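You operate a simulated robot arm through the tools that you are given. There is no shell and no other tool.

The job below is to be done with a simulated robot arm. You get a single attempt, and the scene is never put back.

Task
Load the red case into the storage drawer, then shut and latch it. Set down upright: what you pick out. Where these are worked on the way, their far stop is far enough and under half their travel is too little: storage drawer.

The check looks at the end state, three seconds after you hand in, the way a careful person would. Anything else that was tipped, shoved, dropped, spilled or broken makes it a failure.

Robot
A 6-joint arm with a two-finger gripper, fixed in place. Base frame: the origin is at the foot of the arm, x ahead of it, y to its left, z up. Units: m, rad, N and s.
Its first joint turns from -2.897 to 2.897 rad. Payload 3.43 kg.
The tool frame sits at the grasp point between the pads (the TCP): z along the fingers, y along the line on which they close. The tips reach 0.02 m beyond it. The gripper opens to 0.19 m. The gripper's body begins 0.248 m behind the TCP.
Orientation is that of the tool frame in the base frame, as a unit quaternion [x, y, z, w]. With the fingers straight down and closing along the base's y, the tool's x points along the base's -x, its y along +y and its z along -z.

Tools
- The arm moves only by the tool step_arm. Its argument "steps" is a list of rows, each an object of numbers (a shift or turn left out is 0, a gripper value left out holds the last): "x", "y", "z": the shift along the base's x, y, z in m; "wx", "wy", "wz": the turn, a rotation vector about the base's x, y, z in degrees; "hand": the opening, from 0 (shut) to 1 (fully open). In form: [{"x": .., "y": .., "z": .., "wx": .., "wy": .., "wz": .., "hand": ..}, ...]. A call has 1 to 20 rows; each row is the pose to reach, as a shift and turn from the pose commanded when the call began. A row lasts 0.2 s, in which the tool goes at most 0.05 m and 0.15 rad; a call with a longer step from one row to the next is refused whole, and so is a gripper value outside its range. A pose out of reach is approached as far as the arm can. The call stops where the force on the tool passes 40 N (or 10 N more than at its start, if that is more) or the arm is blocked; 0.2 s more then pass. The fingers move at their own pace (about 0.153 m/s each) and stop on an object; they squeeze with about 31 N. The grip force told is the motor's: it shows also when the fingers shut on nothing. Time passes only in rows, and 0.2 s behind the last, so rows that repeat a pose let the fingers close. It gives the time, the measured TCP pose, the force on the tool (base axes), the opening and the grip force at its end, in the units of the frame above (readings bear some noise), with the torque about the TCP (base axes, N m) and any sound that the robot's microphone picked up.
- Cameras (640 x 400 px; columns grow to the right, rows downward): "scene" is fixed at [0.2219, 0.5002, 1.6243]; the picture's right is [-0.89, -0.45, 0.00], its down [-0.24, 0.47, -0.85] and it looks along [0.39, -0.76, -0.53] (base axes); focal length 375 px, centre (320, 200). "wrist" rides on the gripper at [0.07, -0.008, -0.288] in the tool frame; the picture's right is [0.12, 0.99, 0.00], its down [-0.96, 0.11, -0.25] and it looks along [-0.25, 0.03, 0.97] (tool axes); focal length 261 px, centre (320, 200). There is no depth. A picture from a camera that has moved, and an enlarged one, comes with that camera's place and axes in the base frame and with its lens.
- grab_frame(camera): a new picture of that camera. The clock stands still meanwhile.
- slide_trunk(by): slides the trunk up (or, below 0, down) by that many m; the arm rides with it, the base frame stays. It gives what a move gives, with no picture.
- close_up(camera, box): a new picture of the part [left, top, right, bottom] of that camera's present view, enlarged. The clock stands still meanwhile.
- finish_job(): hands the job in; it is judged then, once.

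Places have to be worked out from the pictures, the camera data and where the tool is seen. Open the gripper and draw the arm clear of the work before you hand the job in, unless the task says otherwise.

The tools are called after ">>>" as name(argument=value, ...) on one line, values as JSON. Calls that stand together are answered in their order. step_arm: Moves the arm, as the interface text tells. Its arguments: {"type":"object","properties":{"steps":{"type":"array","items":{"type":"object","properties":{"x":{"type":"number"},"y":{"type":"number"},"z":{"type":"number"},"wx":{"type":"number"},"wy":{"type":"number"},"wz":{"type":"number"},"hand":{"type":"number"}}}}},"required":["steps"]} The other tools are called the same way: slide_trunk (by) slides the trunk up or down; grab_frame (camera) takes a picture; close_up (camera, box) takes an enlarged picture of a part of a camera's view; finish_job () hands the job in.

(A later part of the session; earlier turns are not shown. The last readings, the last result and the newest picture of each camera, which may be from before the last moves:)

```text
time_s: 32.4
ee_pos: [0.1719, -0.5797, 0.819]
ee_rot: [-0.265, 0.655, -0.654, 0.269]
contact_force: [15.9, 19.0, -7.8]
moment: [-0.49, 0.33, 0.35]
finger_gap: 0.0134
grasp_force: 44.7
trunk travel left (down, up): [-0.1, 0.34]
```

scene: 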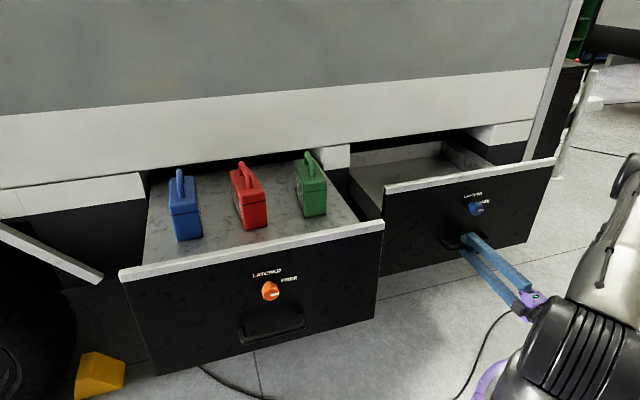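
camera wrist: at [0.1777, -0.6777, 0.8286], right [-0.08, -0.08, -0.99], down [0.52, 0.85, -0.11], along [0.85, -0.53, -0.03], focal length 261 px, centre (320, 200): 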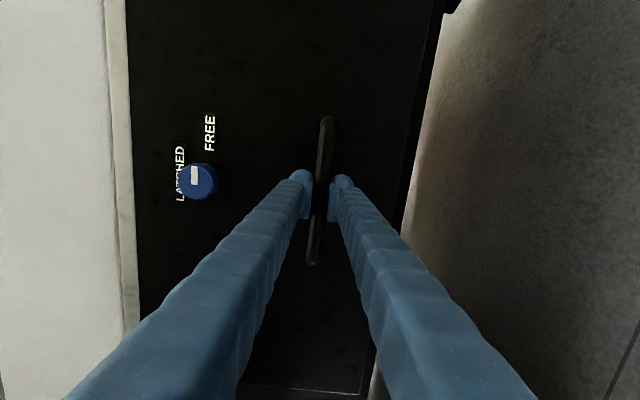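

Now ~0.36 m out. I go on in smaller steps to find the stop or the arm's limit.

>>> step_arm(steps=[{"x": -0.0095, "y": 0.0115}, {"x": -0.02, "y": 0.022}, {"x": -0.0305, "y": 0.0325}, {"x": -0.041, "y": 0.043}])

>>> grab_frame(camera="scene")

```text
time_s: 33.5
ee_pos: [0.1296, -0.5365, 0.8202]
ee_rot: [-0.264, 0.657, -0.653, 0.267]
contact_force: [1.7, 5.2, -7.7]
moment: [-0.39, 0.33, 0.7]
finger_gap: 0.0137
grasp_force: 44.9
trunk travel left (down, up): [-0.1, 0.34]
stopped in row 4: the force on the tool passed its limit at 41 N (the readings are from after the stop); the commanded pose is now the measured one
```

```text
taken
```

scene: 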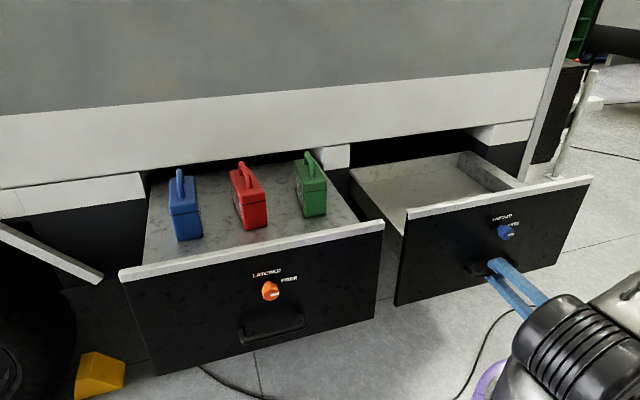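

The drawer has hit its far stop, ~0.42 m out, with the tray interior in view. I release the bar and back straight off.

>>> step_arm(steps=[{"hand": 0.4}, {"hand": 0.4}, {"x": -0.014, "y": 0.014}, {"x": -0.028, "y": 0.028}, {"x": -0.042, "y": 0.042}])

>>> grab_frame(camera="wrist")

>>> grab_frame(camera="scene")

```text
time_s: 34.6
ee_pos: [0.0861, -0.4958, 0.8217]
ee_rot: [-0.263, 0.657, -0.654, 0.266]
contact_force: [0.0, -1.0, -0.2]
moment: [-0.04, -0.04, 0.01]
finger_gap: 0.0761
grasp_force: 0.2
trunk travel left (down, up): [-0.1, 0.34]
```

```text
taken
camera wrist: at [-0.1632, -0.339, 0.8303], right [-0.08, -0.08, -0.99], down [0.52, 0.85, -0.11], along [0.85, -0.53, -0.03], focal length 261 px, centre (320, 200)
```

wrist: 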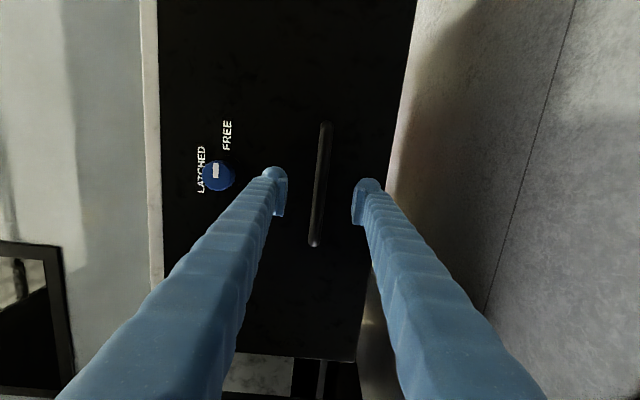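

```text
taken
```

scene: 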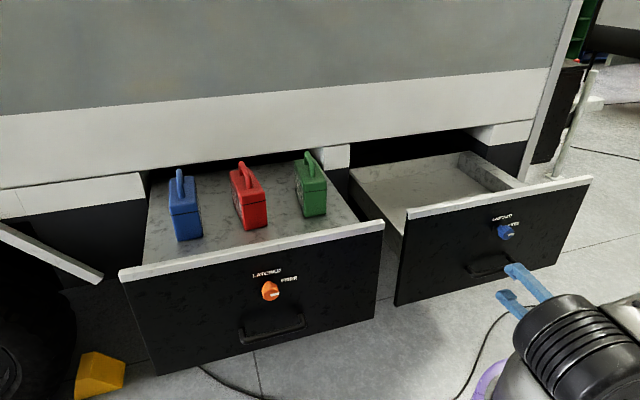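

The gripper is clear of the handle. I raise the trunk fully so the level tool clears the drawer rims, then check.

>>> slide_trunk(by=0.34)

>>> step_arm(steps=[{"z": 0.03}, {"x": 0.01, "y": -0.01, "z": 0.06}, {"x": 0.03, "y": -0.03, "z": 0.09}, {"x": 0.06, "y": -0.06, "z": 0.11}, {"x": 0.09, "y": -0.09, "z": 0.13}, {"x": 0.12, "y": -0.12, "z": 0.14}, {"x": 0.15, "y": -0.15, "z": 0.15}, {"x": 0.18, "y": -0.18, "z": 0.16}])

```text
time_s: 38.0
ee_pos: [0.0862, -0.4963, 1.1601]
ee_rot: [-0.264, 0.657, -0.655, 0.266]
contact_force: [-0.6, 0.2, -0.5]
moment: [0.0, 0.01, -0.04]
finger_gap: 0.0762
grasp_force: 0.0
trunk travel left (down, up): [-0.44, 0.0]
```

```text
time_s: 39.8
ee_pos: [0.2695, -0.6744, 1.3198]
ee_rot: [-0.263, 0.657, -0.654, 0.267]
contact_force: [0.4, -0.1, -0.2]
moment: [-0.02, 0.01, -0.07]
finger_gap: 0.076
grasp_force: 0.0
out of reach, approached as far as the arm can: row 2, 3, 4, 5, 6, 7
trunk travel left (down, up): [-0.44, 0.0]
```

Now above both drawers with the tool level. I retrace the wrist route: swing into the arm's radial plane at 70° tilt, then tilt back down through it to 20°.

>>> step_arm(steps=[{"wx": 3.72, "wy": 3.59, "wz": -5.35}, {"wx": 7.45, "wy": 7.17, "wz": -10.7}, {"wx": 11.2, "wy": 10.8, "wz": -16.0}, {"wx": 14.9, "wy": 14.35, "wz": -21.4}])

>>> step_arm(steps=[{"wx": 6.64, "wy": 2.66}, {"wx": 13.3, "wy": 5.3}, {"wx": 19.9, "wy": 8.0}, {"wx": 26.6, "wy": 10.6}, {"wx": 33.2, "wy": 13.3}, {"wx": 39.9, "wy": 15.9}, {"wx": 46.5, "wy": 18.6}])

```text
time_s: 40.8
ee_pos: [0.2887, -0.7388, 1.3265]
ee_rot: [-0.18, 0.801, -0.564, 0.089]
contact_force: [0.4, 0.2, -0.8]
moment: [-0.02, 0.03, -0.14]
finger_gap: 0.0758
grasp_force: 0.0
out of reach, approached as far as the arm can: row 1, 2, 3, 4
trunk travel left (down, up): [-0.44, 0.0]
```

```text
time_s: 42.4
ee_pos: [0.2868, -0.7427, 1.3269]
ee_rot: [-0.217, 0.961, -0.167, 0.026]
contact_force: [0.4, -1.0, 0.1]
moment: [0.02, -0.02, 0.02]
finger_gap: 0.0759
grasp_force: 0.0
out of reach, approached as far as the arm can: row 5
trunk travel left (down, up): [-0.44, 0.0]
```

The tool is near vertical again. I level it exactly, then yaw so the fingers close along the wall direction (across the cases) while moving toward the red case at a safe height.

>>> step_arm(steps=[{"wx": 6.0, "wy": 2.4}, {"wx": 12.0, "wy": 4.8}, {"wx": 18.1, "wy": 7.2}])

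>>> step_arm(steps=[{"x": 0.02, "y": 0.03, "z": 0.005, "wz": -5}, {"x": 0.04, "y": 0.06, "z": 0.01, "wz": -11}, {"x": 0.06, "y": 0.09, "z": 0.015, "wz": -17}, {"x": 0.08, "y": 0.12, "z": 0.02, "wz": -23}, {"x": 0.1, "y": 0.15, "z": 0.02, "wz": -29}, {"x": 0.12, "y": 0.18, "z": 0.02, "wz": -35}, {"x": 0.14, "y": 0.21, "z": 0.02, "wz": -41}, {"x": 0.16, "y": 0.24, "z": 0.02, "wz": -47}, {"x": 0.18, "y": 0.27, "z": 0.02, "wz": -53}, {"x": 0.2, "y": 0.3, "z": 0.02, "wz": -59}, {"x": 0.22, "y": 0.33, "z": 0.02, "wz": -65}, {"x": 0.24, "y": 0.36, "z": 0.02, "wz": -70.4}])

>>> grab_frame(camera="wrist")

>>> grab_frame(camera="scene")

```text
time_s: 43.2
ee_pos: [0.2861, -0.7436, 1.3265]
ee_rot: [-0.221, 0.975, 0.001, -0.001]
contact_force: [0.3, -0.3, -1.7]
moment: [0.08, 0.07, 0.0]
finger_gap: 0.0759
grasp_force: 0.0
trunk travel left (down, up): [-0.44, 0.0]
```

```text
time_s: 45.8
ee_pos: [0.5271, -0.3806, 1.3466]
ee_rot: [0.383, 0.924, -0.001, -0.002]
contact_force: [-0.2, -1.6, -0.3]
moment: [-0.06, 0.06, 0.05]
finger_gap: 0.0758
grasp_force: 0.0
trunk travel left (down, up): [-0.44, 0.0]
```

```text
taken
camera wrist: at [0.4738, -0.3377, 1.6355], right [0.62, 0.79, 0.0], down [0.76, -0.6, 0.24], along [0.19, -0.15, -0.97], focal length 261 px, centre (320, 200)
```

wrist: 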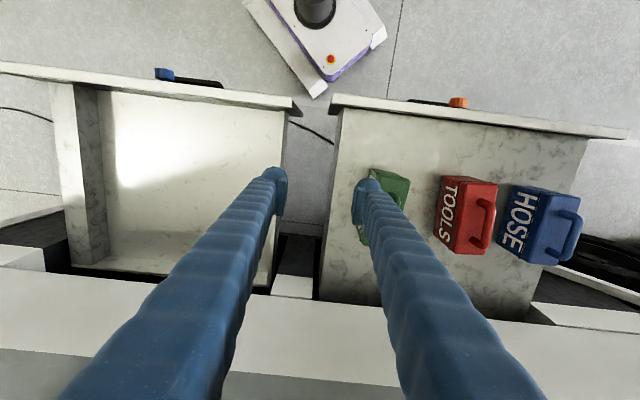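

```text
taken
```

scene: 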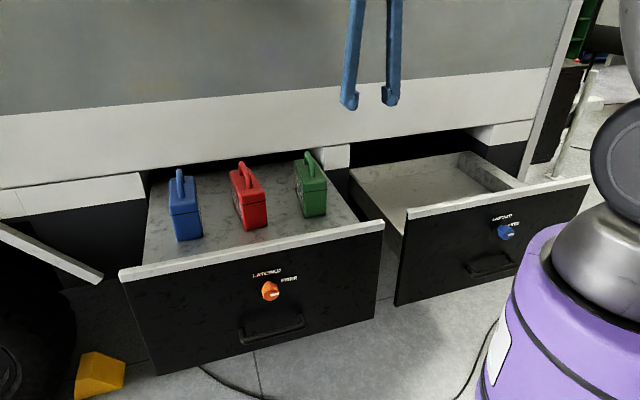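

This overhead view shows both trays: the storage tray is empty, and the cases read PEGS, TOOLS (red) and HOSE. I zoom in on the red case in both views to triangulate its corners.

>>> close_up(camera="wrist", box=[400, 150, 560, 250])

>>> close_up(camera="scene", box=[190, 140, 318, 220])

>>> close_up(camera="scene", box=[190, 180, 318, 260])

>>> close_up(camera="wrist", box=[0, 40, 320, 240])

>>> close_up(camera="scene", box=[336, 120, 608, 290])

```text
4.00 times, centred on (480, 200) of wrist
camera zoom: at [0.4738, -0.3377, 1.6355], right [0.62, 0.79, 0.0], down [0.76, -0.6, 0.24], along [0.19, -0.15, -0.97], focal length 1043 px, centre (-320, 200)
```

zoom: 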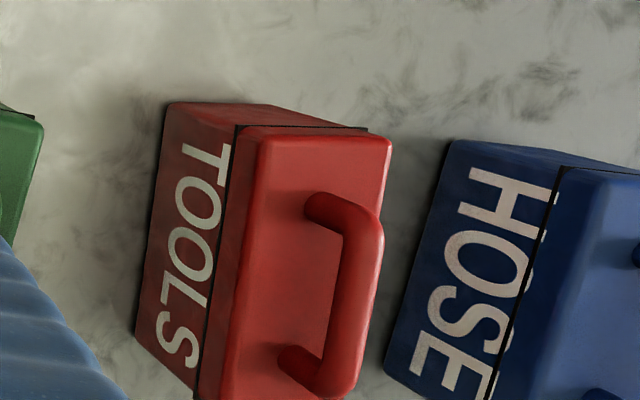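

```text
5.00 times, centred on (254, 180) of scene
camera zoom: at [0.2219, 0.5002, 1.6243], right [-0.89, -0.45, 0.0], down [-0.24, 0.47, -0.85], along [0.39, -0.76, -0.53], focal length 1875 px, centre (650, 300)
```

zoom: 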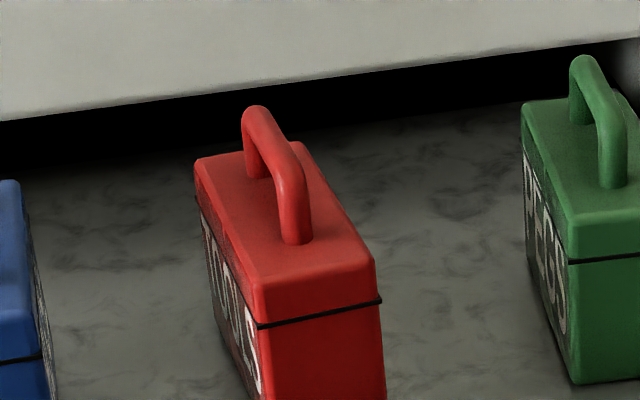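

```text
5.00 times, centred on (254, 220) of scene
camera zoom: at [0.2219, 0.5002, 1.6243], right [-0.89, -0.45, 0.0], down [-0.24, 0.47, -0.85], along [0.39, -0.76, -0.53], focal length 1875 px, centre (650, 100)
```

zoom: 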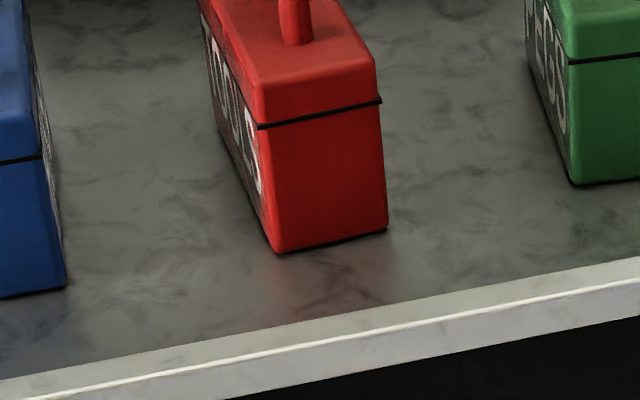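

```text
2.00 times, centred on (160, 140) of wrist
camera zoom: at [0.4738, -0.3377, 1.6355], right [0.62, 0.79, 0.0], down [0.76, -0.6, 0.24], along [0.19, -0.15, -0.97], focal length 521 px, centre (640, 320)
```

zoom: 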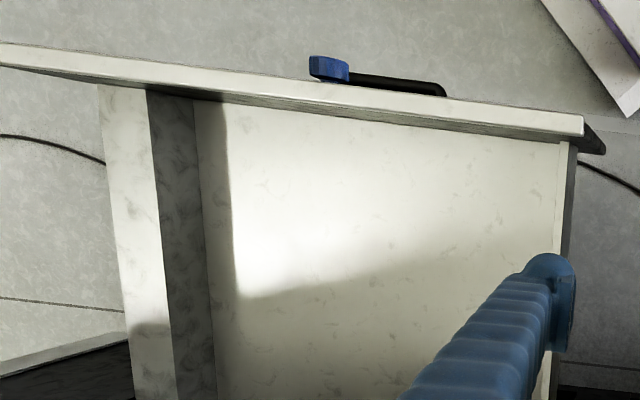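

```text
2.35 times, centred on (472, 205) of scene
camera zoom: at [0.2219, 0.5002, 1.6243], right [-0.89, -0.45, 0.0], down [-0.24, 0.47, -0.85], along [0.39, -0.76, -0.53], focal length 882 px, centre (-38, 188)
```

zoom: 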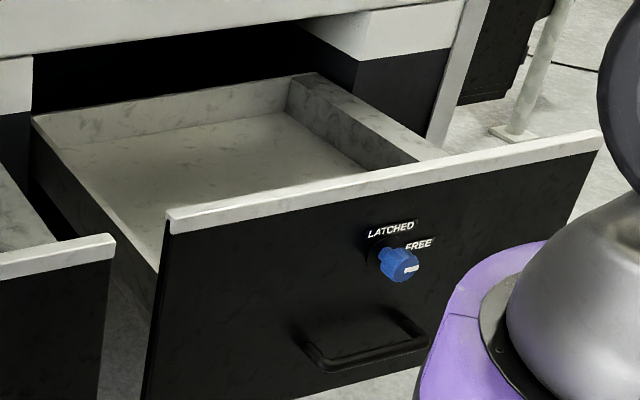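

The red case's lid corners triangulate to about z 1.13 on a deck at z ≈ 1.026. It is roughly 0.06 × 0.15 m, centred near (0.80, -0.20), with its long axis at about -39°. Before picking I need the tray's floor height and the clearance under the truck's edge, so I zoom there.

>>> close_up(camera="wrist", box=[40, 180, 320, 320])

>>> close_up(camera="scene", box=[336, 110, 496, 210])

>>> close_up(camera="scene", box=[140, 130, 300, 230])

```text
2.29 times, centred on (180, 250) of wrist
camera zoom: at [0.4738, -0.3377, 1.6355], right [0.62, 0.79, 0.0], down [0.76, -0.6, 0.24], along [0.19, -0.15, -0.97], focal length 596 px, centre (640, 86)
```

zoom: 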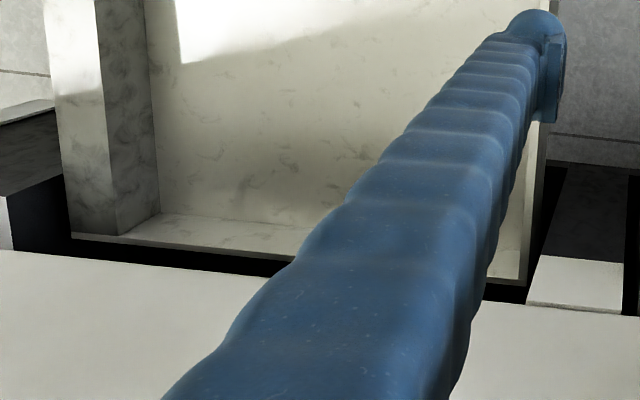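

```text
4.00 times, centred on (416, 160) of scene
camera zoom: at [0.2219, 0.5002, 1.6243], right [-0.89, -0.45, 0.0], down [-0.24, 0.47, -0.85], along [0.39, -0.76, -0.53], focal length 1500 px, centre (-64, 360)
```

zoom: 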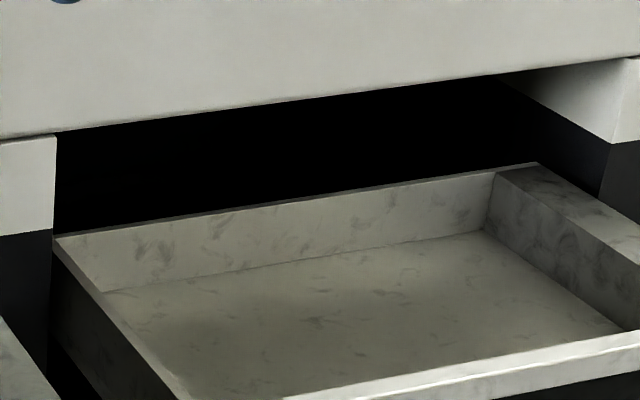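

```text
4.00 times, centred on (220, 180) of scene
camera zoom: at [0.2219, 0.5002, 1.6243], right [-0.89, -0.45, 0.0], down [-0.24, 0.47, -0.85], along [0.39, -0.76, -0.53], focal length 1500 px, centre (720, 280)
```

zoom: 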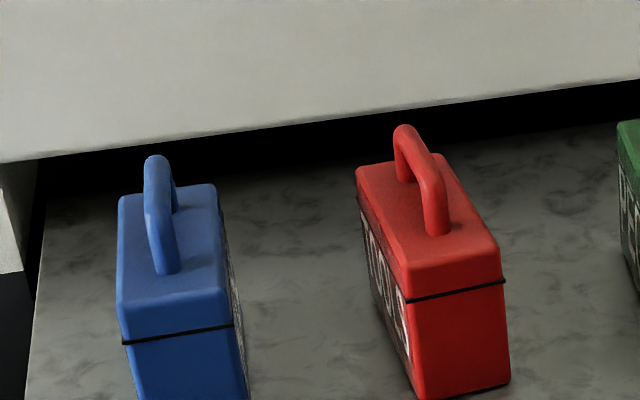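

The tray floor is at z ≈ 0.87 (wall tops 0.95), and the truck's opening edge is at z ≈ 1.09. The ~0.146 m tall case will stand at ~1.02 and pass under it upright. Now I move over the red case, yaw +5.8° to match it, and open the fingers to 10 cm.

>>> step_arm(steps=[{"x": 0.03, "y": 0.02, "hand": 0.526}, {"x": 0.06, "y": 0.04, "wz": 1.5}, {"x": 0.09, "y": 0.06, "wz": 3}, {"x": 0.12, "y": 0.08, "wz": 4.5}, {"x": 0.15, "y": 0.1, "wz": 5.8}, {"x": 0.18, "y": 0.12, "z": -0.01, "wz": 5.8}, {"x": 0.21, "y": 0.14, "z": -0.02, "wz": 5.8}, {"x": 0.24, "y": 0.16, "z": -0.035, "wz": 5.8}, {"x": 0.273, "y": 0.183, "z": -0.05, "wz": 5.8}])

>>> grab_frame(camera="wrist")

>>> grab_frame(camera="scene")

```text
time_s: 47.8
ee_pos: [0.8, -0.2003, 1.2942]
ee_rot: [0.335, 0.942, -0.001, -0.002]
contact_force: [0.6, 0.6, -0.4]
moment: [-0.04, 0.15, 0.0]
finger_gap: 0.1
grasp_force: 0.1
trunk travel left (down, up): [-0.44, 0.0]
```

```text
taken
camera wrist: at [0.7437, -0.1626, 1.5843], right [0.53, 0.85, 0.0], down [0.82, -0.52, 0.24], along [0.2, -0.13, -0.97], focal length 261 px, centre (320, 200)
```

wrist: 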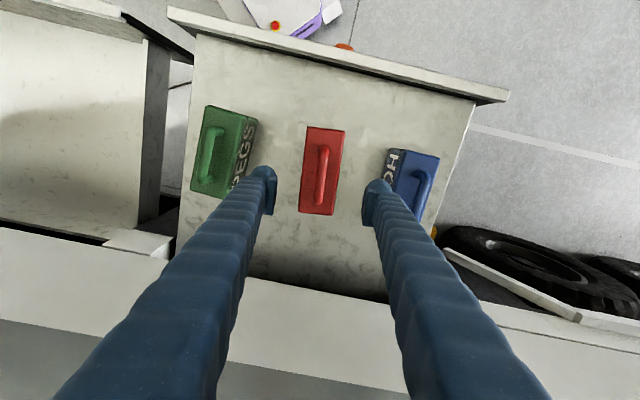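

```text
taken
```

scene: 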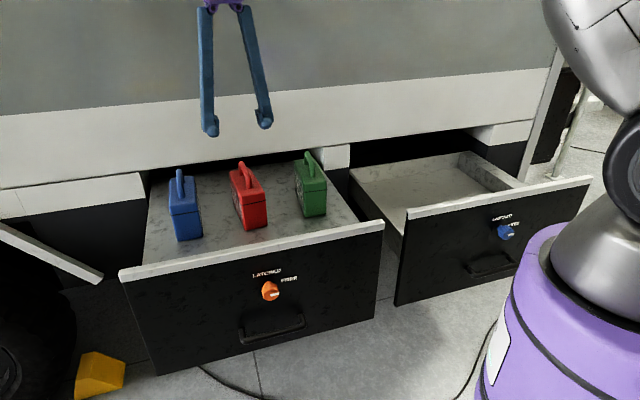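

The red case's lid is centred at about (0.797, -0.195), within 6 mm of the TCP, and the yaw matches. Neighbours are ~0.13 m from its centre, so a 10 cm opening is safe. I descend with a small correction to TCP z ≈ 1.10.

>>> step_arm(steps=[{"x": -0.003, "y": 0.004, "z": -0.03}, {"x": -0.003, "y": 0.004, "z": -0.07}, {"x": -0.003, "y": 0.004, "z": -0.11}])

>>> grab_frame(camera="wrist")

>>> close_up(camera="scene", box=[150, 110, 342, 230])

```text
time_s: 48.6
ee_pos: [0.7969, -0.196, 1.1846]
ee_rot: [0.334, 0.943, -0.001, -0.003]
contact_force: [0.3, 0.2, -0.1]
moment: [0.05, 0.12, 0.0]
finger_gap: 0.0999
grasp_force: 0.1
trunk travel left (down, up): [-0.44, 0.0]
```

```text
taken
camera wrist: at [0.7389, -0.1581, 1.4732], right [0.53, 0.85, 0.0], down [0.82, -0.52, 0.24], along [0.2, -0.13, -0.97], focal length 261 px, centre (320, 200)
```

wrist: 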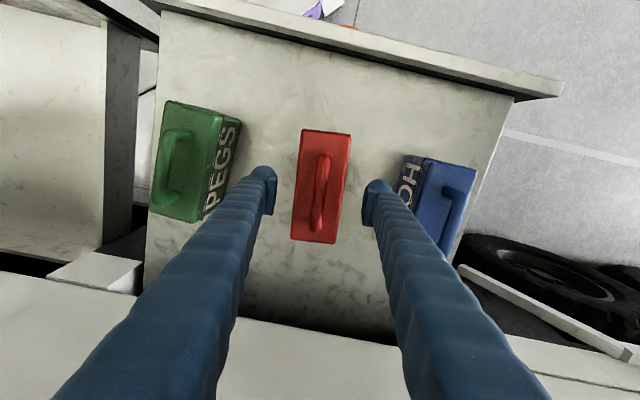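

```text
3.33 times, centred on (246, 170) of scene
camera zoom: at [0.2219, 0.5002, 1.6243], right [-0.89, -0.45, 0.0], down [-0.24, 0.47, -0.85], along [0.39, -0.76, -0.53], focal length 1250 px, centre (567, 300)
```

zoom: 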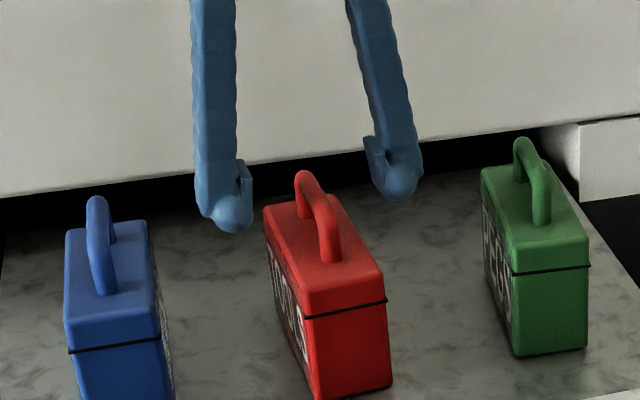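

Alignment holds within 3 mm. I descend the last 8.5 cm, so the tips are about 5 cm above the deck.

>>> step_arm(steps=[{"x": -0.001, "y": 0.002, "z": -0.03}, {"x": -0.001, "y": 0.002, "z": -0.06}, {"x": -0.001, "y": 0.002, "z": -0.085}])

>>> grab_frame(camera="wrist")

>>> close_up(camera="scene", box=[150, 110, 342, 230])

```text
time_s: 49.4
ee_pos: [0.7956, -0.1941, 1.0998]
ee_rot: [0.334, 0.942, 0.0, -0.002]
contact_force: [0.0, -0.4, 0.2]
moment: [0.02, 0.08, 0.0]
finger_gap: 0.0999
grasp_force: 0.1
trunk travel left (down, up): [-0.44, 0.0]
```

```text
taken
camera wrist: at [0.7372, -0.1564, 1.3884], right [0.53, 0.85, 0.0], down [0.82, -0.52, 0.24], along [0.2, -0.13, -0.97], focal length 261 px, centre (320, 200)
```

wrist: 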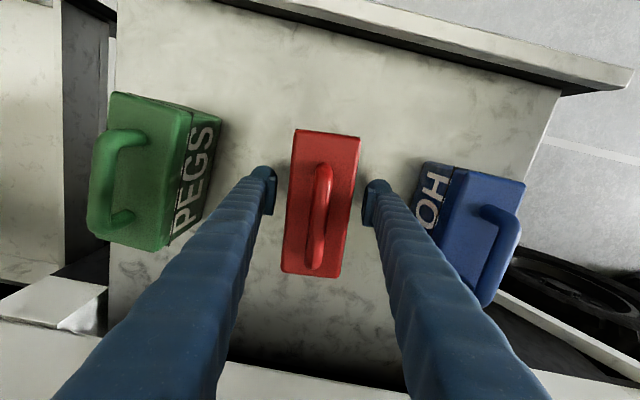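

```text
3.33 times, centred on (246, 170) of scene
camera zoom: at [0.2219, 0.5002, 1.6243], right [-0.89, -0.45, 0.0], down [-0.24, 0.47, -0.85], along [0.39, -0.76, -0.53], focal length 1250 px, centre (567, 300)
```

zoom: 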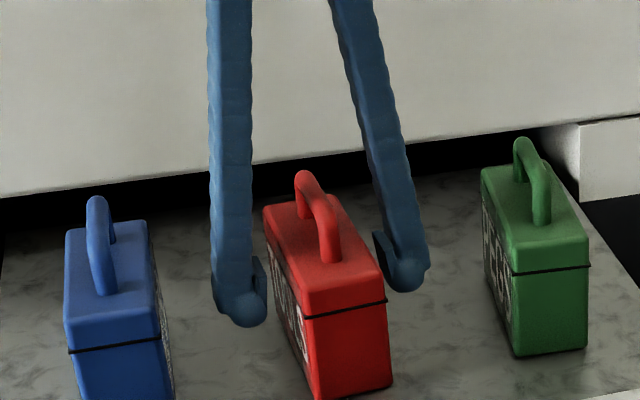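

The fingers straddle the red case evenly, with pads at lid and body height. I close the grip.

>>> step_arm(steps=[{"hand": 0.2}, {"hand": 0.2}, {"hand": 0.2}, {"hand": 0.2}])

```text
time_s: 50.4
ee_pos: [0.793, -0.193, 1.1014]
ee_rot: [0.335, 0.942, -0.002, -0.001]
contact_force: [-0.5, -0.2, 5.9]
moment: [0.21, -0.11, -0.18]
finger_gap: 0.0656
grasp_force: 30.7
trunk travel left (down, up): [-0.44, 0.0]
```

Gripped at 65.6 mm with 31 N. I lift slowly 6 cm and check that it hangs level.

>>> step_arm(steps=[{"z": 0.015, "hand": 0.15}, {"z": 0.03}, {"z": 0.045}, {"z": 0.06}])

>>> grab_frame(camera="scene")

>>> grab_frame(camera="wrist")

```text
time_s: 51.4
ee_pos: [0.7955, -0.1942, 1.1617]
ee_rot: [0.334, 0.942, -0.001, -0.002]
contact_force: [0.0, -0.3, -4.4]
moment: [-0.03, -0.04, 0.01]
finger_gap: 0.0657
grasp_force: 31.4
trunk travel left (down, up): [-0.44, 0.0]
```

```text
taken
```

scene: 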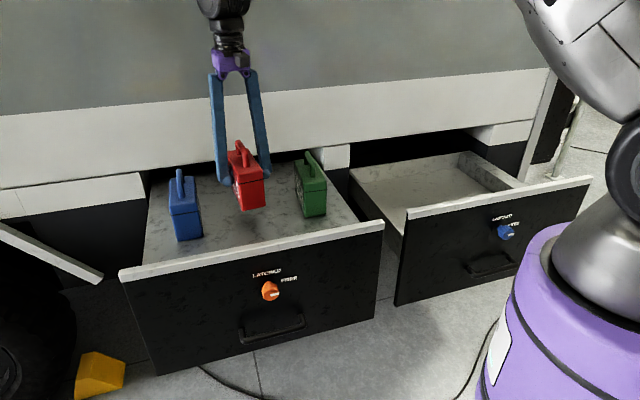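

```text
taken
camera wrist: at [0.7373, -0.1574, 1.4511], right [0.53, 0.85, 0.0], down [0.82, -0.52, 0.24], along [0.2, -0.13, -0.97], focal length 261 px, centre (320, 200)
```

wrist: 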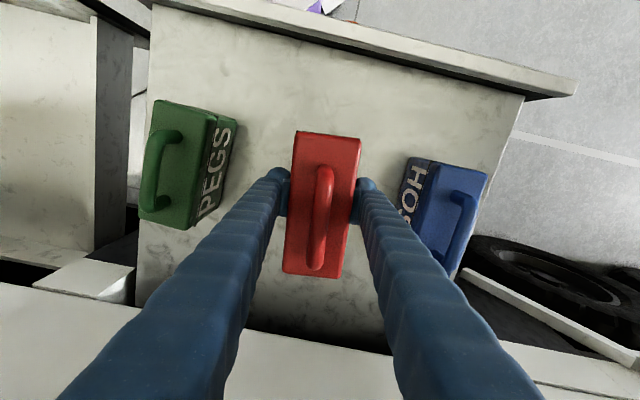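

The case hangs level, ~4.4 N. I lift to TCP z ≈ 1.30, then traverse along the wall direction over the green case to above the storage tray, easing out the 5.8° yaw.

>>> step_arm(steps=[{"z": 0.025}, {"z": 0.055}, {"z": 0.085}, {"z": 0.115}, {"z": 0.14}])

>>> step_arm(steps=[{"x": -0.015, "y": -0.015}, {"x": -0.04, "y": -0.04}, {"x": -0.065, "y": -0.065, "wz": -1}, {"x": -0.092, "y": -0.092, "wz": -2}, {"x": -0.119, "y": -0.119, "wz": -3}, {"x": -0.146, "y": -0.146, "wz": -4}, {"x": -0.173, "y": -0.173, "wz": -5}, {"x": -0.2, "y": -0.2, "wz": -5.8}, {"x": -0.227, "y": -0.227, "wz": -5.8}, {"x": -0.254, "y": -0.254, "wz": -5.8}, {"x": -0.281, "y": -0.281, "wz": -5.8}, {"x": -0.308, "y": -0.308, "wz": -5.8}, {"x": -0.335, "y": -0.335, "wz": -5.8}, {"x": -0.362, "y": -0.362, "wz": -5.8}, {"x": -0.389, "y": -0.389, "wz": -5.8}, {"x": -0.416, "y": -0.416, "wz": -5.8}, {"x": -0.443, "y": -0.443, "wz": -5.8}, {"x": -0.465, "y": -0.465, "wz": -5.8}, {"x": -0.478, "y": -0.478, "wz": -5.8}])

>>> grab_frame(camera="scene")

>>> grab_frame(camera="wrist")

```text
time_s: 52.6
ee_pos: [0.7935, -0.1935, 1.3019]
ee_rot: [0.335, 0.942, -0.001, -0.003]
contact_force: [-0.2, 0.5, -4.3]
moment: [0.01, 0.0, -0.02]
finger_gap: 0.0656
grasp_force: 31.0
trunk travel left (down, up): [-0.44, 0.0]
```

```text
time_s: 56.6
ee_pos: [0.3178, -0.6725, 1.3014]
ee_rot: [0.382, 0.924, 0.0, -0.001]
contact_force: [1.0, 0.1, -4.3]
moment: [0.01, 0.04, 0.01]
finger_gap: 0.0657
grasp_force: 31.0
trunk travel left (down, up): [-0.44, 0.0]
```

```text
taken
```

scene: 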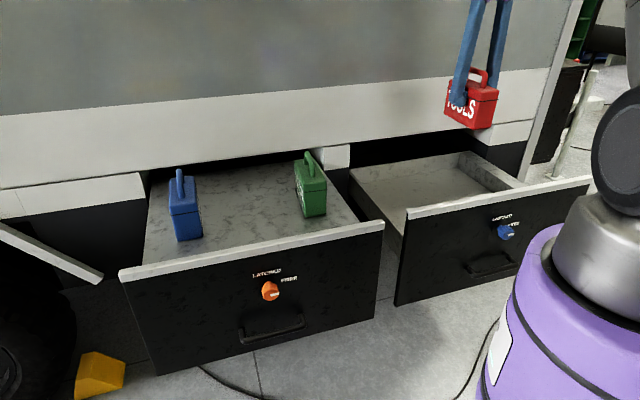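

```text
taken
camera wrist: at [0.2634, -0.6301, 1.5908], right [0.62, 0.79, 0.0], down [0.76, -0.6, 0.24], along [0.19, -0.15, -0.97], focal length 261 px, centre (320, 200)
```

wrist: 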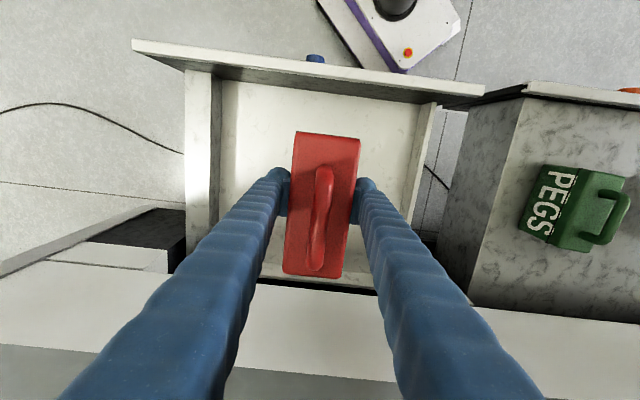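

The case is centred over the tray (interior u from -0.52 to -0.01, front at N ≈ 0.555; the case is at u = -0.25, N = 0.70). I lower the trunk 0.28 m to bring the case into the tray, and leave the last few centimetres to the arm with force guarding.

>>> slide_trunk(by=-0.28)

>>> grab_frame(camera="scene")

>>> grab_frame(camera="wrist")

```text
time_s: 59.4
ee_pos: [0.3182, -0.6726, 1.0213]
ee_rot: [0.382, 0.924, -0.002, -0.001]
contact_force: [-0.1, 0.0, -4.5]
moment: [0.0, 0.0, 0.01]
finger_gap: 0.0655
grasp_force: 31.1
trunk travel left (down, up): [-0.16, 0.28]
```

```text
taken
```

scene: 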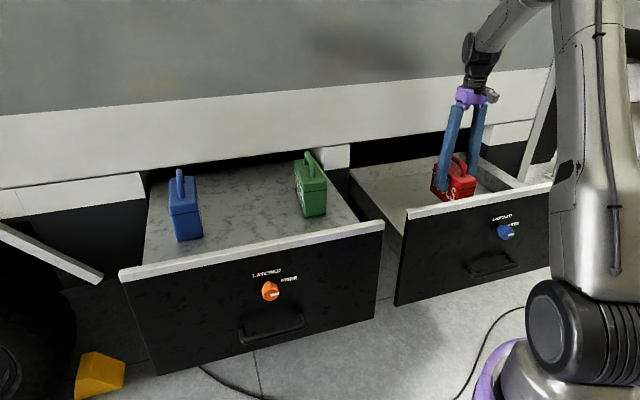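

```text
taken
camera wrist: at [0.2639, -0.6294, 1.3109], right [0.62, 0.79, 0.0], down [0.76, -0.6, 0.24], along [0.19, -0.15, -0.97], focal length 261 px, centre (320, 200)
```

wrist: 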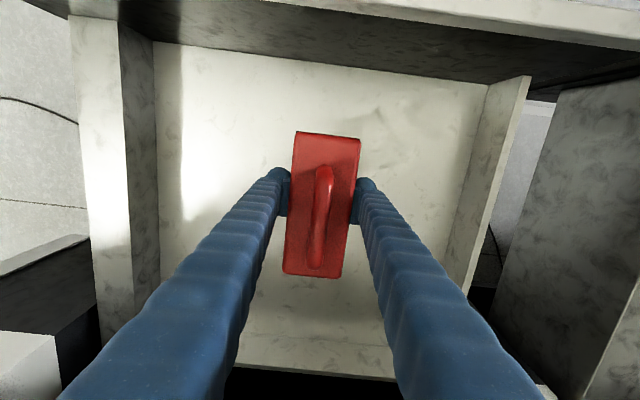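

The case is well inside the tray, clear of all the walls. I lower 6.5 cm and read the force.

>>> step_arm(steps=[{"z": -0.02}, {"z": -0.04}, {"z": -0.055}, {"z": -0.065}])

```text
time_s: 60.4
ee_pos: [0.3176, -0.6722, 0.9558]
ee_rot: [0.382, 0.924, -0.001, -0.002]
contact_force: [0.5, -0.2, -4.2]
moment: [0.02, 0.01, -0.03]
finger_gap: 0.0657
grasp_force: 30.9
trunk travel left (down, up): [-0.16, 0.28]
```

Still hanging free at -4.2 N. I creep down in 2.5 mm rows for about 1 cm.

>>> step_arm(steps=[{"z": -0.0025}, {"z": -0.005}, {"z": -0.0075}])

>>> close_up(camera="scene", box=[392, 120, 520, 200])

```text
time_s: 61.2
ee_pos: [0.318, -0.672, 0.9516]
ee_rot: [0.381, 0.924, -0.001, 0.0]
contact_force: [-1.2, -0.2, 19.6]
moment: [0.6, 0.41, 0.0]
finger_gap: 0.0653
grasp_force: 31.2
trunk travel left (down, up): [-0.16, 0.28]
```

```text
5.00 times, centred on (456, 160) of scene
camera zoom: at [0.2219, 0.5002, 1.6243], right [-0.89, -0.45, 0.0], down [-0.24, 0.47, -0.85], along [0.39, -0.76, -0.53], focal length 1875 px, centre (-360, 400)
```

zoom: 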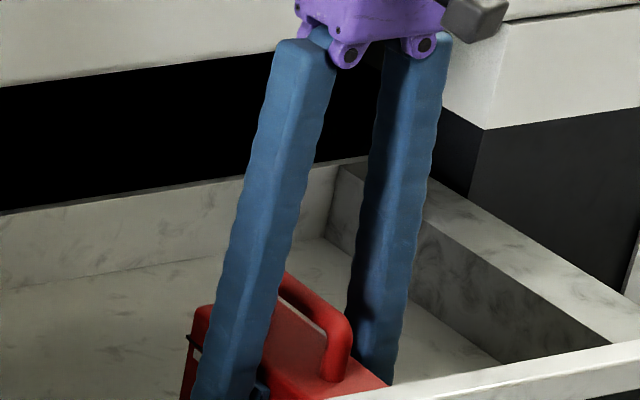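

The case is resting on the floor (contact at TCP z ≈ 0.952). I ease up 3 mm to take off the press, then open the fingers.

>>> step_arm(steps=[{"z": 0.0015}, {"z": 0.003}, {"z": 0.003}])

>>> step_arm(steps=[{"hand": 0.37}, {"hand": 0.45}, {"hand": 0.55}, {"hand": 0.55}])

>>> grab_frame(camera="wrist")

```text
time_s: 62.0
ee_pos: [0.3174, -0.6718, 0.9519]
ee_rot: [0.381, 0.925, 0.001, -0.002]
contact_force: [-0.1, -0.1, -3.2]
moment: [-0.09, 0.01, -0.03]
finger_gap: 0.0657
grasp_force: 30.9
trunk travel left (down, up): [-0.16, 0.28]
```

```text
time_s: 63.0
ee_pos: [0.3182, -0.672, 0.9529]
ee_rot: [0.382, 0.924, -0.001, -0.002]
contact_force: [-0.1, 0.2, 0.0]
moment: [-0.02, 0.01, -0.01]
finger_gap: 0.1047
grasp_force: 0.1
trunk travel left (down, up): [-0.16, 0.28]
```

```text
taken
camera wrist: at [0.264, -0.629, 1.2413], right [0.62, 0.79, 0.0], down [0.76, -0.6, 0.24], along [0.19, -0.15, -0.97], focal length 261 px, centre (320, 200)
```

wrist: 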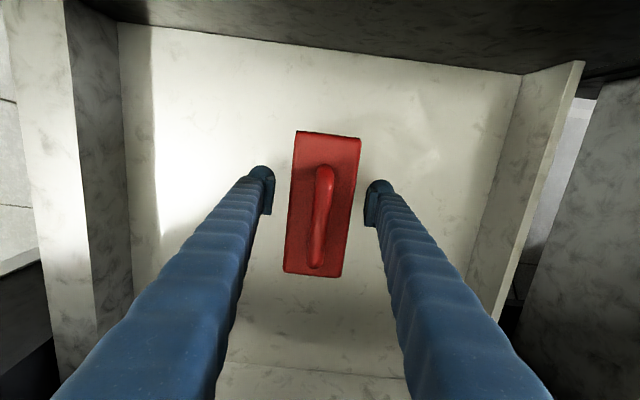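

The case stands upright on the tray floor and the fingers are free. I rise straight up past the handle, then raise the trunk.

>>> step_arm(steps=[{"z": 0.03}, {"z": 0.06}, {"z": 0.09}, {"z": 0.12}, {"z": 0.15}])

>>> slide_trunk(by=0.28)

>>> grab_frame(camera="wrist")

>>> grab_frame(camera="scene")

```text
time_s: 64.2
ee_pos: [0.3176, -0.6714, 1.1022]
ee_rot: [0.381, 0.924, -0.001, -0.001]
contact_force: [0.0, -0.2, 1.1]
moment: [-0.02, 0.0, -0.01]
finger_gap: 0.1041
grasp_force: 0.1
trunk travel left (down, up): [-0.16, 0.28]
```

```text
time_s: 67.0
ee_pos: [0.3176, -0.6719, 1.3821]
ee_rot: [0.382, 0.924, 0.0, -0.001]
contact_force: [-0.5, -0.6, 0.1]
moment: [0.02, 0.02, -0.03]
finger_gap: 0.1043
grasp_force: 0.0
trunk travel left (down, up): [-0.44, 0.0]
```

```text
taken
camera wrist: at [0.264, -0.6298, 1.6705], right [0.62, 0.79, 0.0], down [0.76, -0.6, 0.24], along [0.19, -0.15, -0.97], focal length 261 px, centre (320, 200)
```

wrist: 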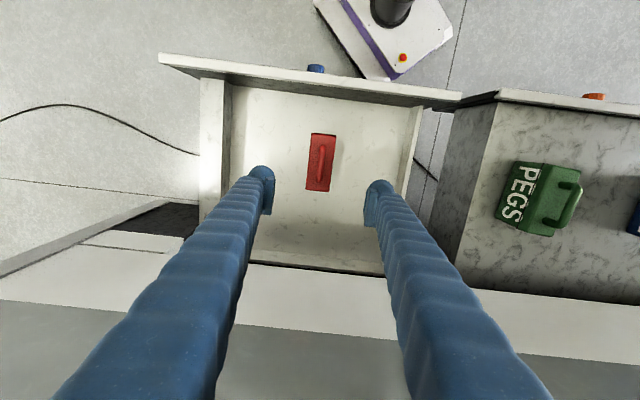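

```text
taken
```

scene: 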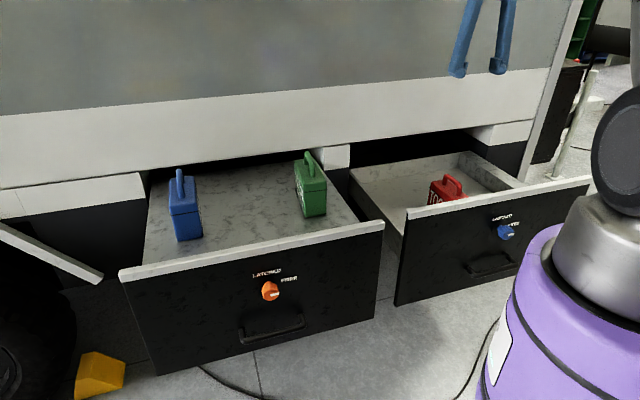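

The red case stands upright inside the tray. Now I go back to the known wrist-crossing spot, yaw +70°, close the fingers, and tilt forward in the radial plane as before.

>>> step_arm(steps=[{"x": -0.003, "y": -0.008, "z": -0.006, "wz": 7.8, "hand": 0.0}, {"x": -0.007, "y": -0.016, "z": -0.012, "wz": 15.6}, {"x": -0.01, "y": -0.024, "z": -0.018, "wz": 23.4}, {"x": -0.014, "y": -0.032, "z": -0.024, "wz": 31.2}, {"x": -0.017, "y": -0.04, "z": -0.03, "wz": 39}, {"x": -0.021, "y": -0.048, "z": -0.036, "wz": 46.8}, {"x": -0.024, "y": -0.056, "z": -0.042, "wz": 54.6}, {"x": -0.028, "y": -0.064, "z": -0.05, "wz": 62.4}, {"x": -0.031, "y": -0.071, "z": -0.055, "wz": 70.4}])

>>> step_arm(steps=[{"wx": -6.0, "wy": -2.4}, {"wx": -12.0, "wy": -4.8}, {"wx": -18.1, "wy": -7.2}])

>>> step_arm(steps=[{"wx": -6.64, "wy": -2.66}, {"wx": -13.3, "wy": -5.3}, {"wx": -19.9, "wy": -8.0}, {"wx": -26.6, "wy": -10.6}, {"wx": -33.2, "wy": -13.3}, {"wx": -39.9, "wy": -15.9}, {"wx": -46.5, "wy": -18.6}])

```text
time_s: 69.0
ee_pos: [0.2861, -0.7444, 1.3275]
ee_rot: [-0.222, 0.975, -0.002, 0.0]
contact_force: [-0.3, 0.9, -0.8]
moment: [0.04, 0.0, -0.02]
finger_gap: 0.0
grasp_force: 31.2
trunk travel left (down, up): [-0.44, 0.0]
```

```text
time_s: 69.8
ee_pos: [0.2852, -0.7427, 1.3281]
ee_rot: [-0.217, 0.961, -0.17, 0.025]
contact_force: [-0.5, -0.1, 0.4]
moment: [0.01, -0.04, -0.01]
finger_gap: 0.0
grasp_force: 31.0
trunk travel left (down, up): [-0.44, 0.0]
```

```text
time_s: 71.4
ee_pos: [0.2867, -0.7451, 1.3252]
ee_rot: [-0.181, 0.801, -0.564, 0.09]
contact_force: [-0.5, -0.4, -0.7]
moment: [-0.02, 0.02, 0.0]
finger_gap: 0.0
grasp_force: 31.0
out of reach, approached as far as the arm can: row 3
trunk travel left (down, up): [-0.44, 0.0]
```

Crossed successfully to 70° tilt. I now swing the tool axis onto the wall normal while easing back as before.

>>> step_arm(steps=[{"x": -0.004, "y": 0.015, "wx": -3.72, "wy": -3.59, "wz": 5.5}, {"x": -0.008, "y": 0.03, "wx": -7.45, "wy": -7.17, "wz": 11.1}, {"x": -0.013, "y": 0.05, "wx": -11.2, "wy": -10.8, "wz": 16.7}, {"x": -0.018, "y": 0.07, "wx": -14.9, "wy": -14.35, "wz": 22.3}])

>>> grab_frame(camera="scene")

```text
time_s: 72.4
ee_pos: [0.2663, -0.6747, 1.3281]
ee_rot: [-0.267, 0.654, -0.653, 0.272]
contact_force: [0.4, -0.7, -0.1]
moment: [-0.07, -0.05, 0.14]
finger_gap: 0.0003
grasp_force: 31.1
out of reach, approached as far as the arm can: row 1, 2, 3
trunk travel left (down, up): [-0.44, 0.0]
```

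```text
taken
```

scene: 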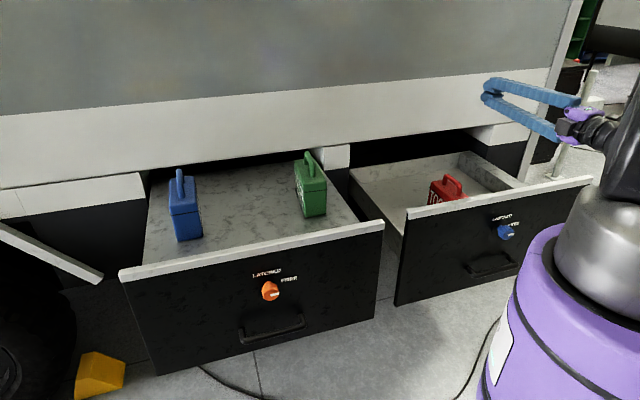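

Tool axis is (0.705, -0.709, 0), level. I back out over the rim to in front of the drawer face along the earlier path, staying above the rim.

>>> step_arm(steps=[{"x": -0.0225, "y": 0.0224, "z": -0.021}, {"x": -0.045, "y": 0.0448, "z": -0.042}, {"x": -0.0675, "y": 0.0671, "z": -0.063}, {"x": -0.09, "y": 0.0895, "z": -0.084}, {"x": -0.1125, "y": 0.112, "z": -0.105}, {"x": -0.135, "y": 0.134, "z": -0.126}, {"x": -0.1575, "y": 0.157, "z": -0.147}, {"x": -0.18, "y": 0.179, "z": -0.165}])

>>> grab_frame(camera="wrist")

>>> grab_frame(camera="scene")

```text
time_s: 74.2
ee_pos: [0.0859, -0.4928, 1.1619]
ee_rot: [-0.268, 0.654, -0.653, 0.271]
contact_force: [0.4, 0.4, 0.2]
moment: [0.06, 0.01, -0.05]
finger_gap: 0.0002
grasp_force: 31.1
out of reach, approached as far as the arm can: row 3, 4
trunk travel left (down, up): [-0.44, 0.0]
```

```text
taken
camera wrist: at [-0.1656, -0.3406, 1.171], right [-0.08, -0.08, -0.99], down [0.51, 0.85, -0.11], along [0.86, -0.51, -0.03], focal length 261 px, centre (320, 200)
```

wrist: 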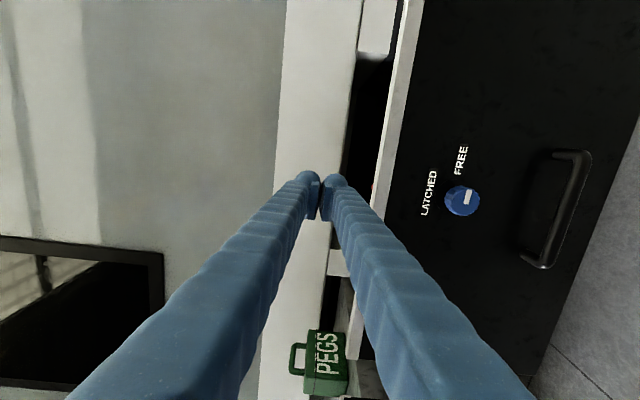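

```text
taken
```

scene: 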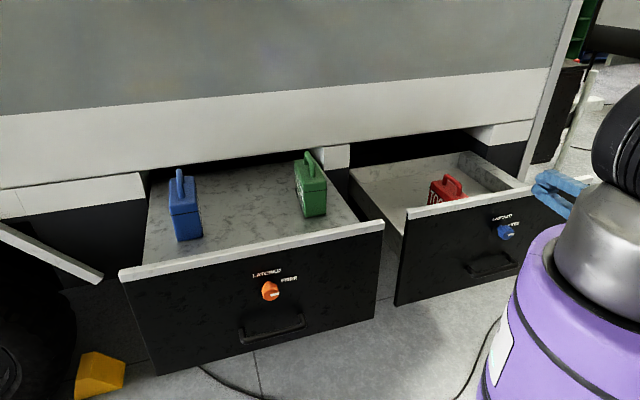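

The view is clear, and the knob and handle are in front. I lower the trunk so the closed fingertips sit at z ≈ 0.885, between the knob and the handle bar, to push on the bare panel.

>>> slide_trunk(by=-0.277)

>>> grab_frame(camera="wrist")

```text
time_s: 77.0
ee_pos: [0.0877, -0.4935, 0.8845]
ee_rot: [-0.269, 0.654, -0.653, 0.271]
contact_force: [1.0, 0.0, 0.0]
moment: [0.0, 0.0, 0.02]
finger_gap: 0.0
grasp_force: 30.9
trunk travel left (down, up): [-0.163, 0.277]
```

```text
taken
camera wrist: at [-0.1647, -0.3413, 0.8944], right [-0.08, -0.08, -0.99], down [0.51, 0.85, -0.11], along [0.86, -0.51, -0.03], focal length 261 px, centre (320, 200)
```

wrist: 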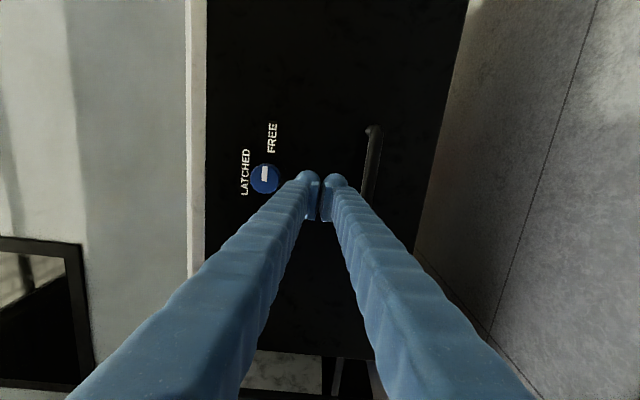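

The closed tips are lined up on bare panel between the knob and the handle. I approach to near contact.

>>> step_arm(steps=[{"x": 0.0212, "y": -0.0212}, {"x": 0.0424, "y": -0.0424}, {"x": 0.0566, "y": -0.0566}, {"x": 0.066, "y": -0.066}, {"x": 0.073, "y": -0.073}])

>>> grab_frame(camera="wrist")

>>> close_up(camera="scene", box=[380, 130, 620, 280])

```text
time_s: 78.2
ee_pos: [0.1615, -0.5673, 0.8847]
ee_rot: [-0.269, 0.654, -0.653, 0.271]
contact_force: [0.9, 0.4, 0.0]
moment: [0.01, -0.02, -0.03]
finger_gap: 0.0
grasp_force: 34.7
trunk travel left (down, up): [-0.163, 0.277]
```

```text
taken
camera wrist: at [-0.0911, -0.4143, 0.8941], right [-0.08, -0.08, -0.99], down [0.51, 0.85, -0.11], along [0.86, -0.51, -0.03], focal length 261 px, centre (320, 200)
```

wrist: 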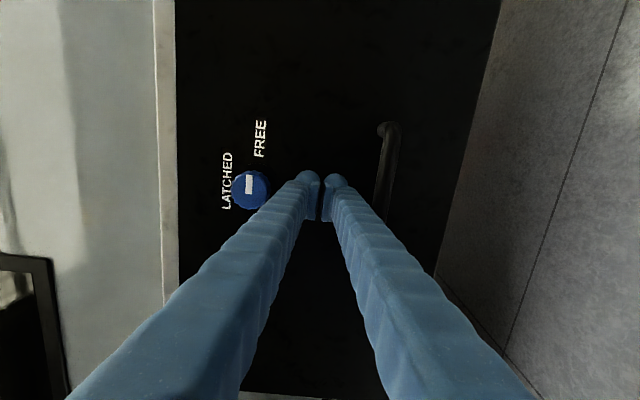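

```text
2.67 times, centred on (500, 205) of scene
camera zoom: at [0.2219, 0.5002, 1.6243], right [-0.89, -0.45, 0.0], down [-0.24, 0.47, -0.85], along [0.39, -0.76, -0.53], focal length 1000 px, centre (-160, 187)
```

zoom: 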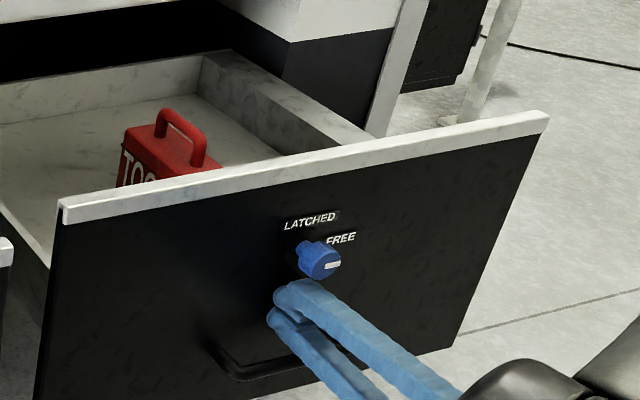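

No contact yet, and the tips are clear of knob and bar. I now push inward steadily at about 0.1 m/s.

>>> step_arm(steps=[{"x": 0.007, "y": -0.007}, {"x": 0.016, "y": -0.016}, {"x": 0.028, "y": -0.028}, {"x": 0.042, "y": -0.042}, {"x": 0.056, "y": -0.056}, {"x": 0.07, "y": -0.07}, {"x": 0.084, "y": -0.084}, {"x": 0.098, "y": -0.098}])

>>> grab_frame(camera="scene")

>>> grab_frame(camera="wrist")

```text
time_s: 80.0
ee_pos: [0.2578, -0.6666, 0.8866]
ee_rot: [-0.27, 0.655, -0.653, 0.27]
contact_force: [-0.1, 0.0, 0.3]
moment: [0.02, 0.02, 0.01]
finger_gap: 0.0002
grasp_force: 34.5
trunk travel left (down, up): [-0.163, 0.277]
```

```text
taken
```

scene: 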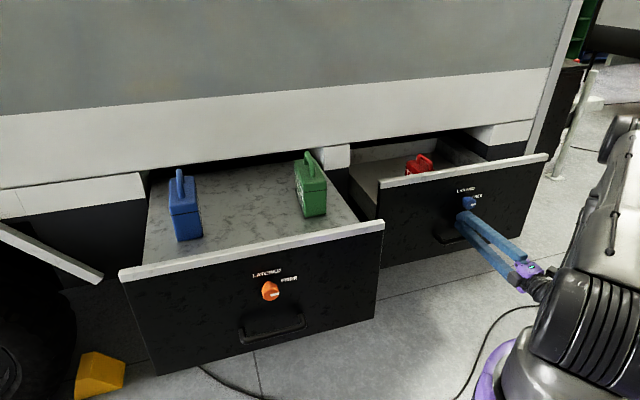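

```text
taken
camera wrist: at [0.0068, -0.5137, 0.8952], right [-0.08, -0.08, -0.99], down [0.51, 0.85, -0.11], along [0.86, -0.51, -0.03], focal length 261 px, centre (320, 200)
```

wrist: 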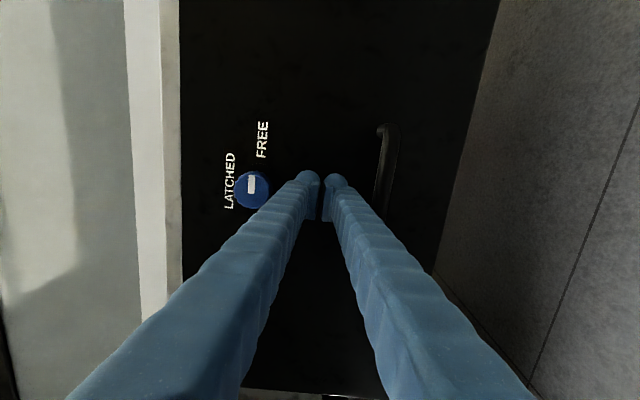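

The drawer is moving in smoothly with the case upright. I continue pushing.

>>> step_arm(steps=[{"x": 0.01, "y": -0.01}, {"x": 0.023, "y": -0.023}, {"x": 0.037, "y": -0.037}, {"x": 0.051, "y": -0.051}, {"x": 0.065, "y": -0.065}, {"x": 0.079, "y": -0.079}, {"x": 0.093, "y": -0.093}, {"x": 0.107, "y": -0.107}, {"x": 0.121, "y": -0.121}, {"x": 0.133, "y": -0.133}, {"x": 0.143, "y": -0.143}])

>>> grab_frame(camera="scene")

```text
time_s: 82.5
ee_pos: [0.4016, -0.8087, 0.8828]
ee_rot: [-0.27, 0.655, -0.652, 0.27]
contact_force: [0.8, -1.3, 0.2]
moment: [0.02, 0.01, 0.0]
finger_gap: 0.0001
grasp_force: 34.2
trunk travel left (down, up): [-0.163, 0.277]
```

```text
taken
```

scene: 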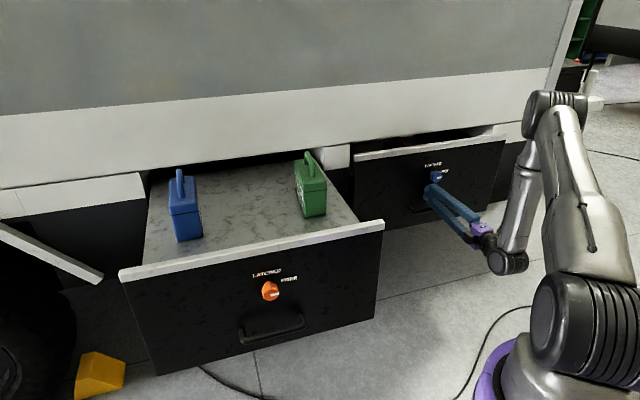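

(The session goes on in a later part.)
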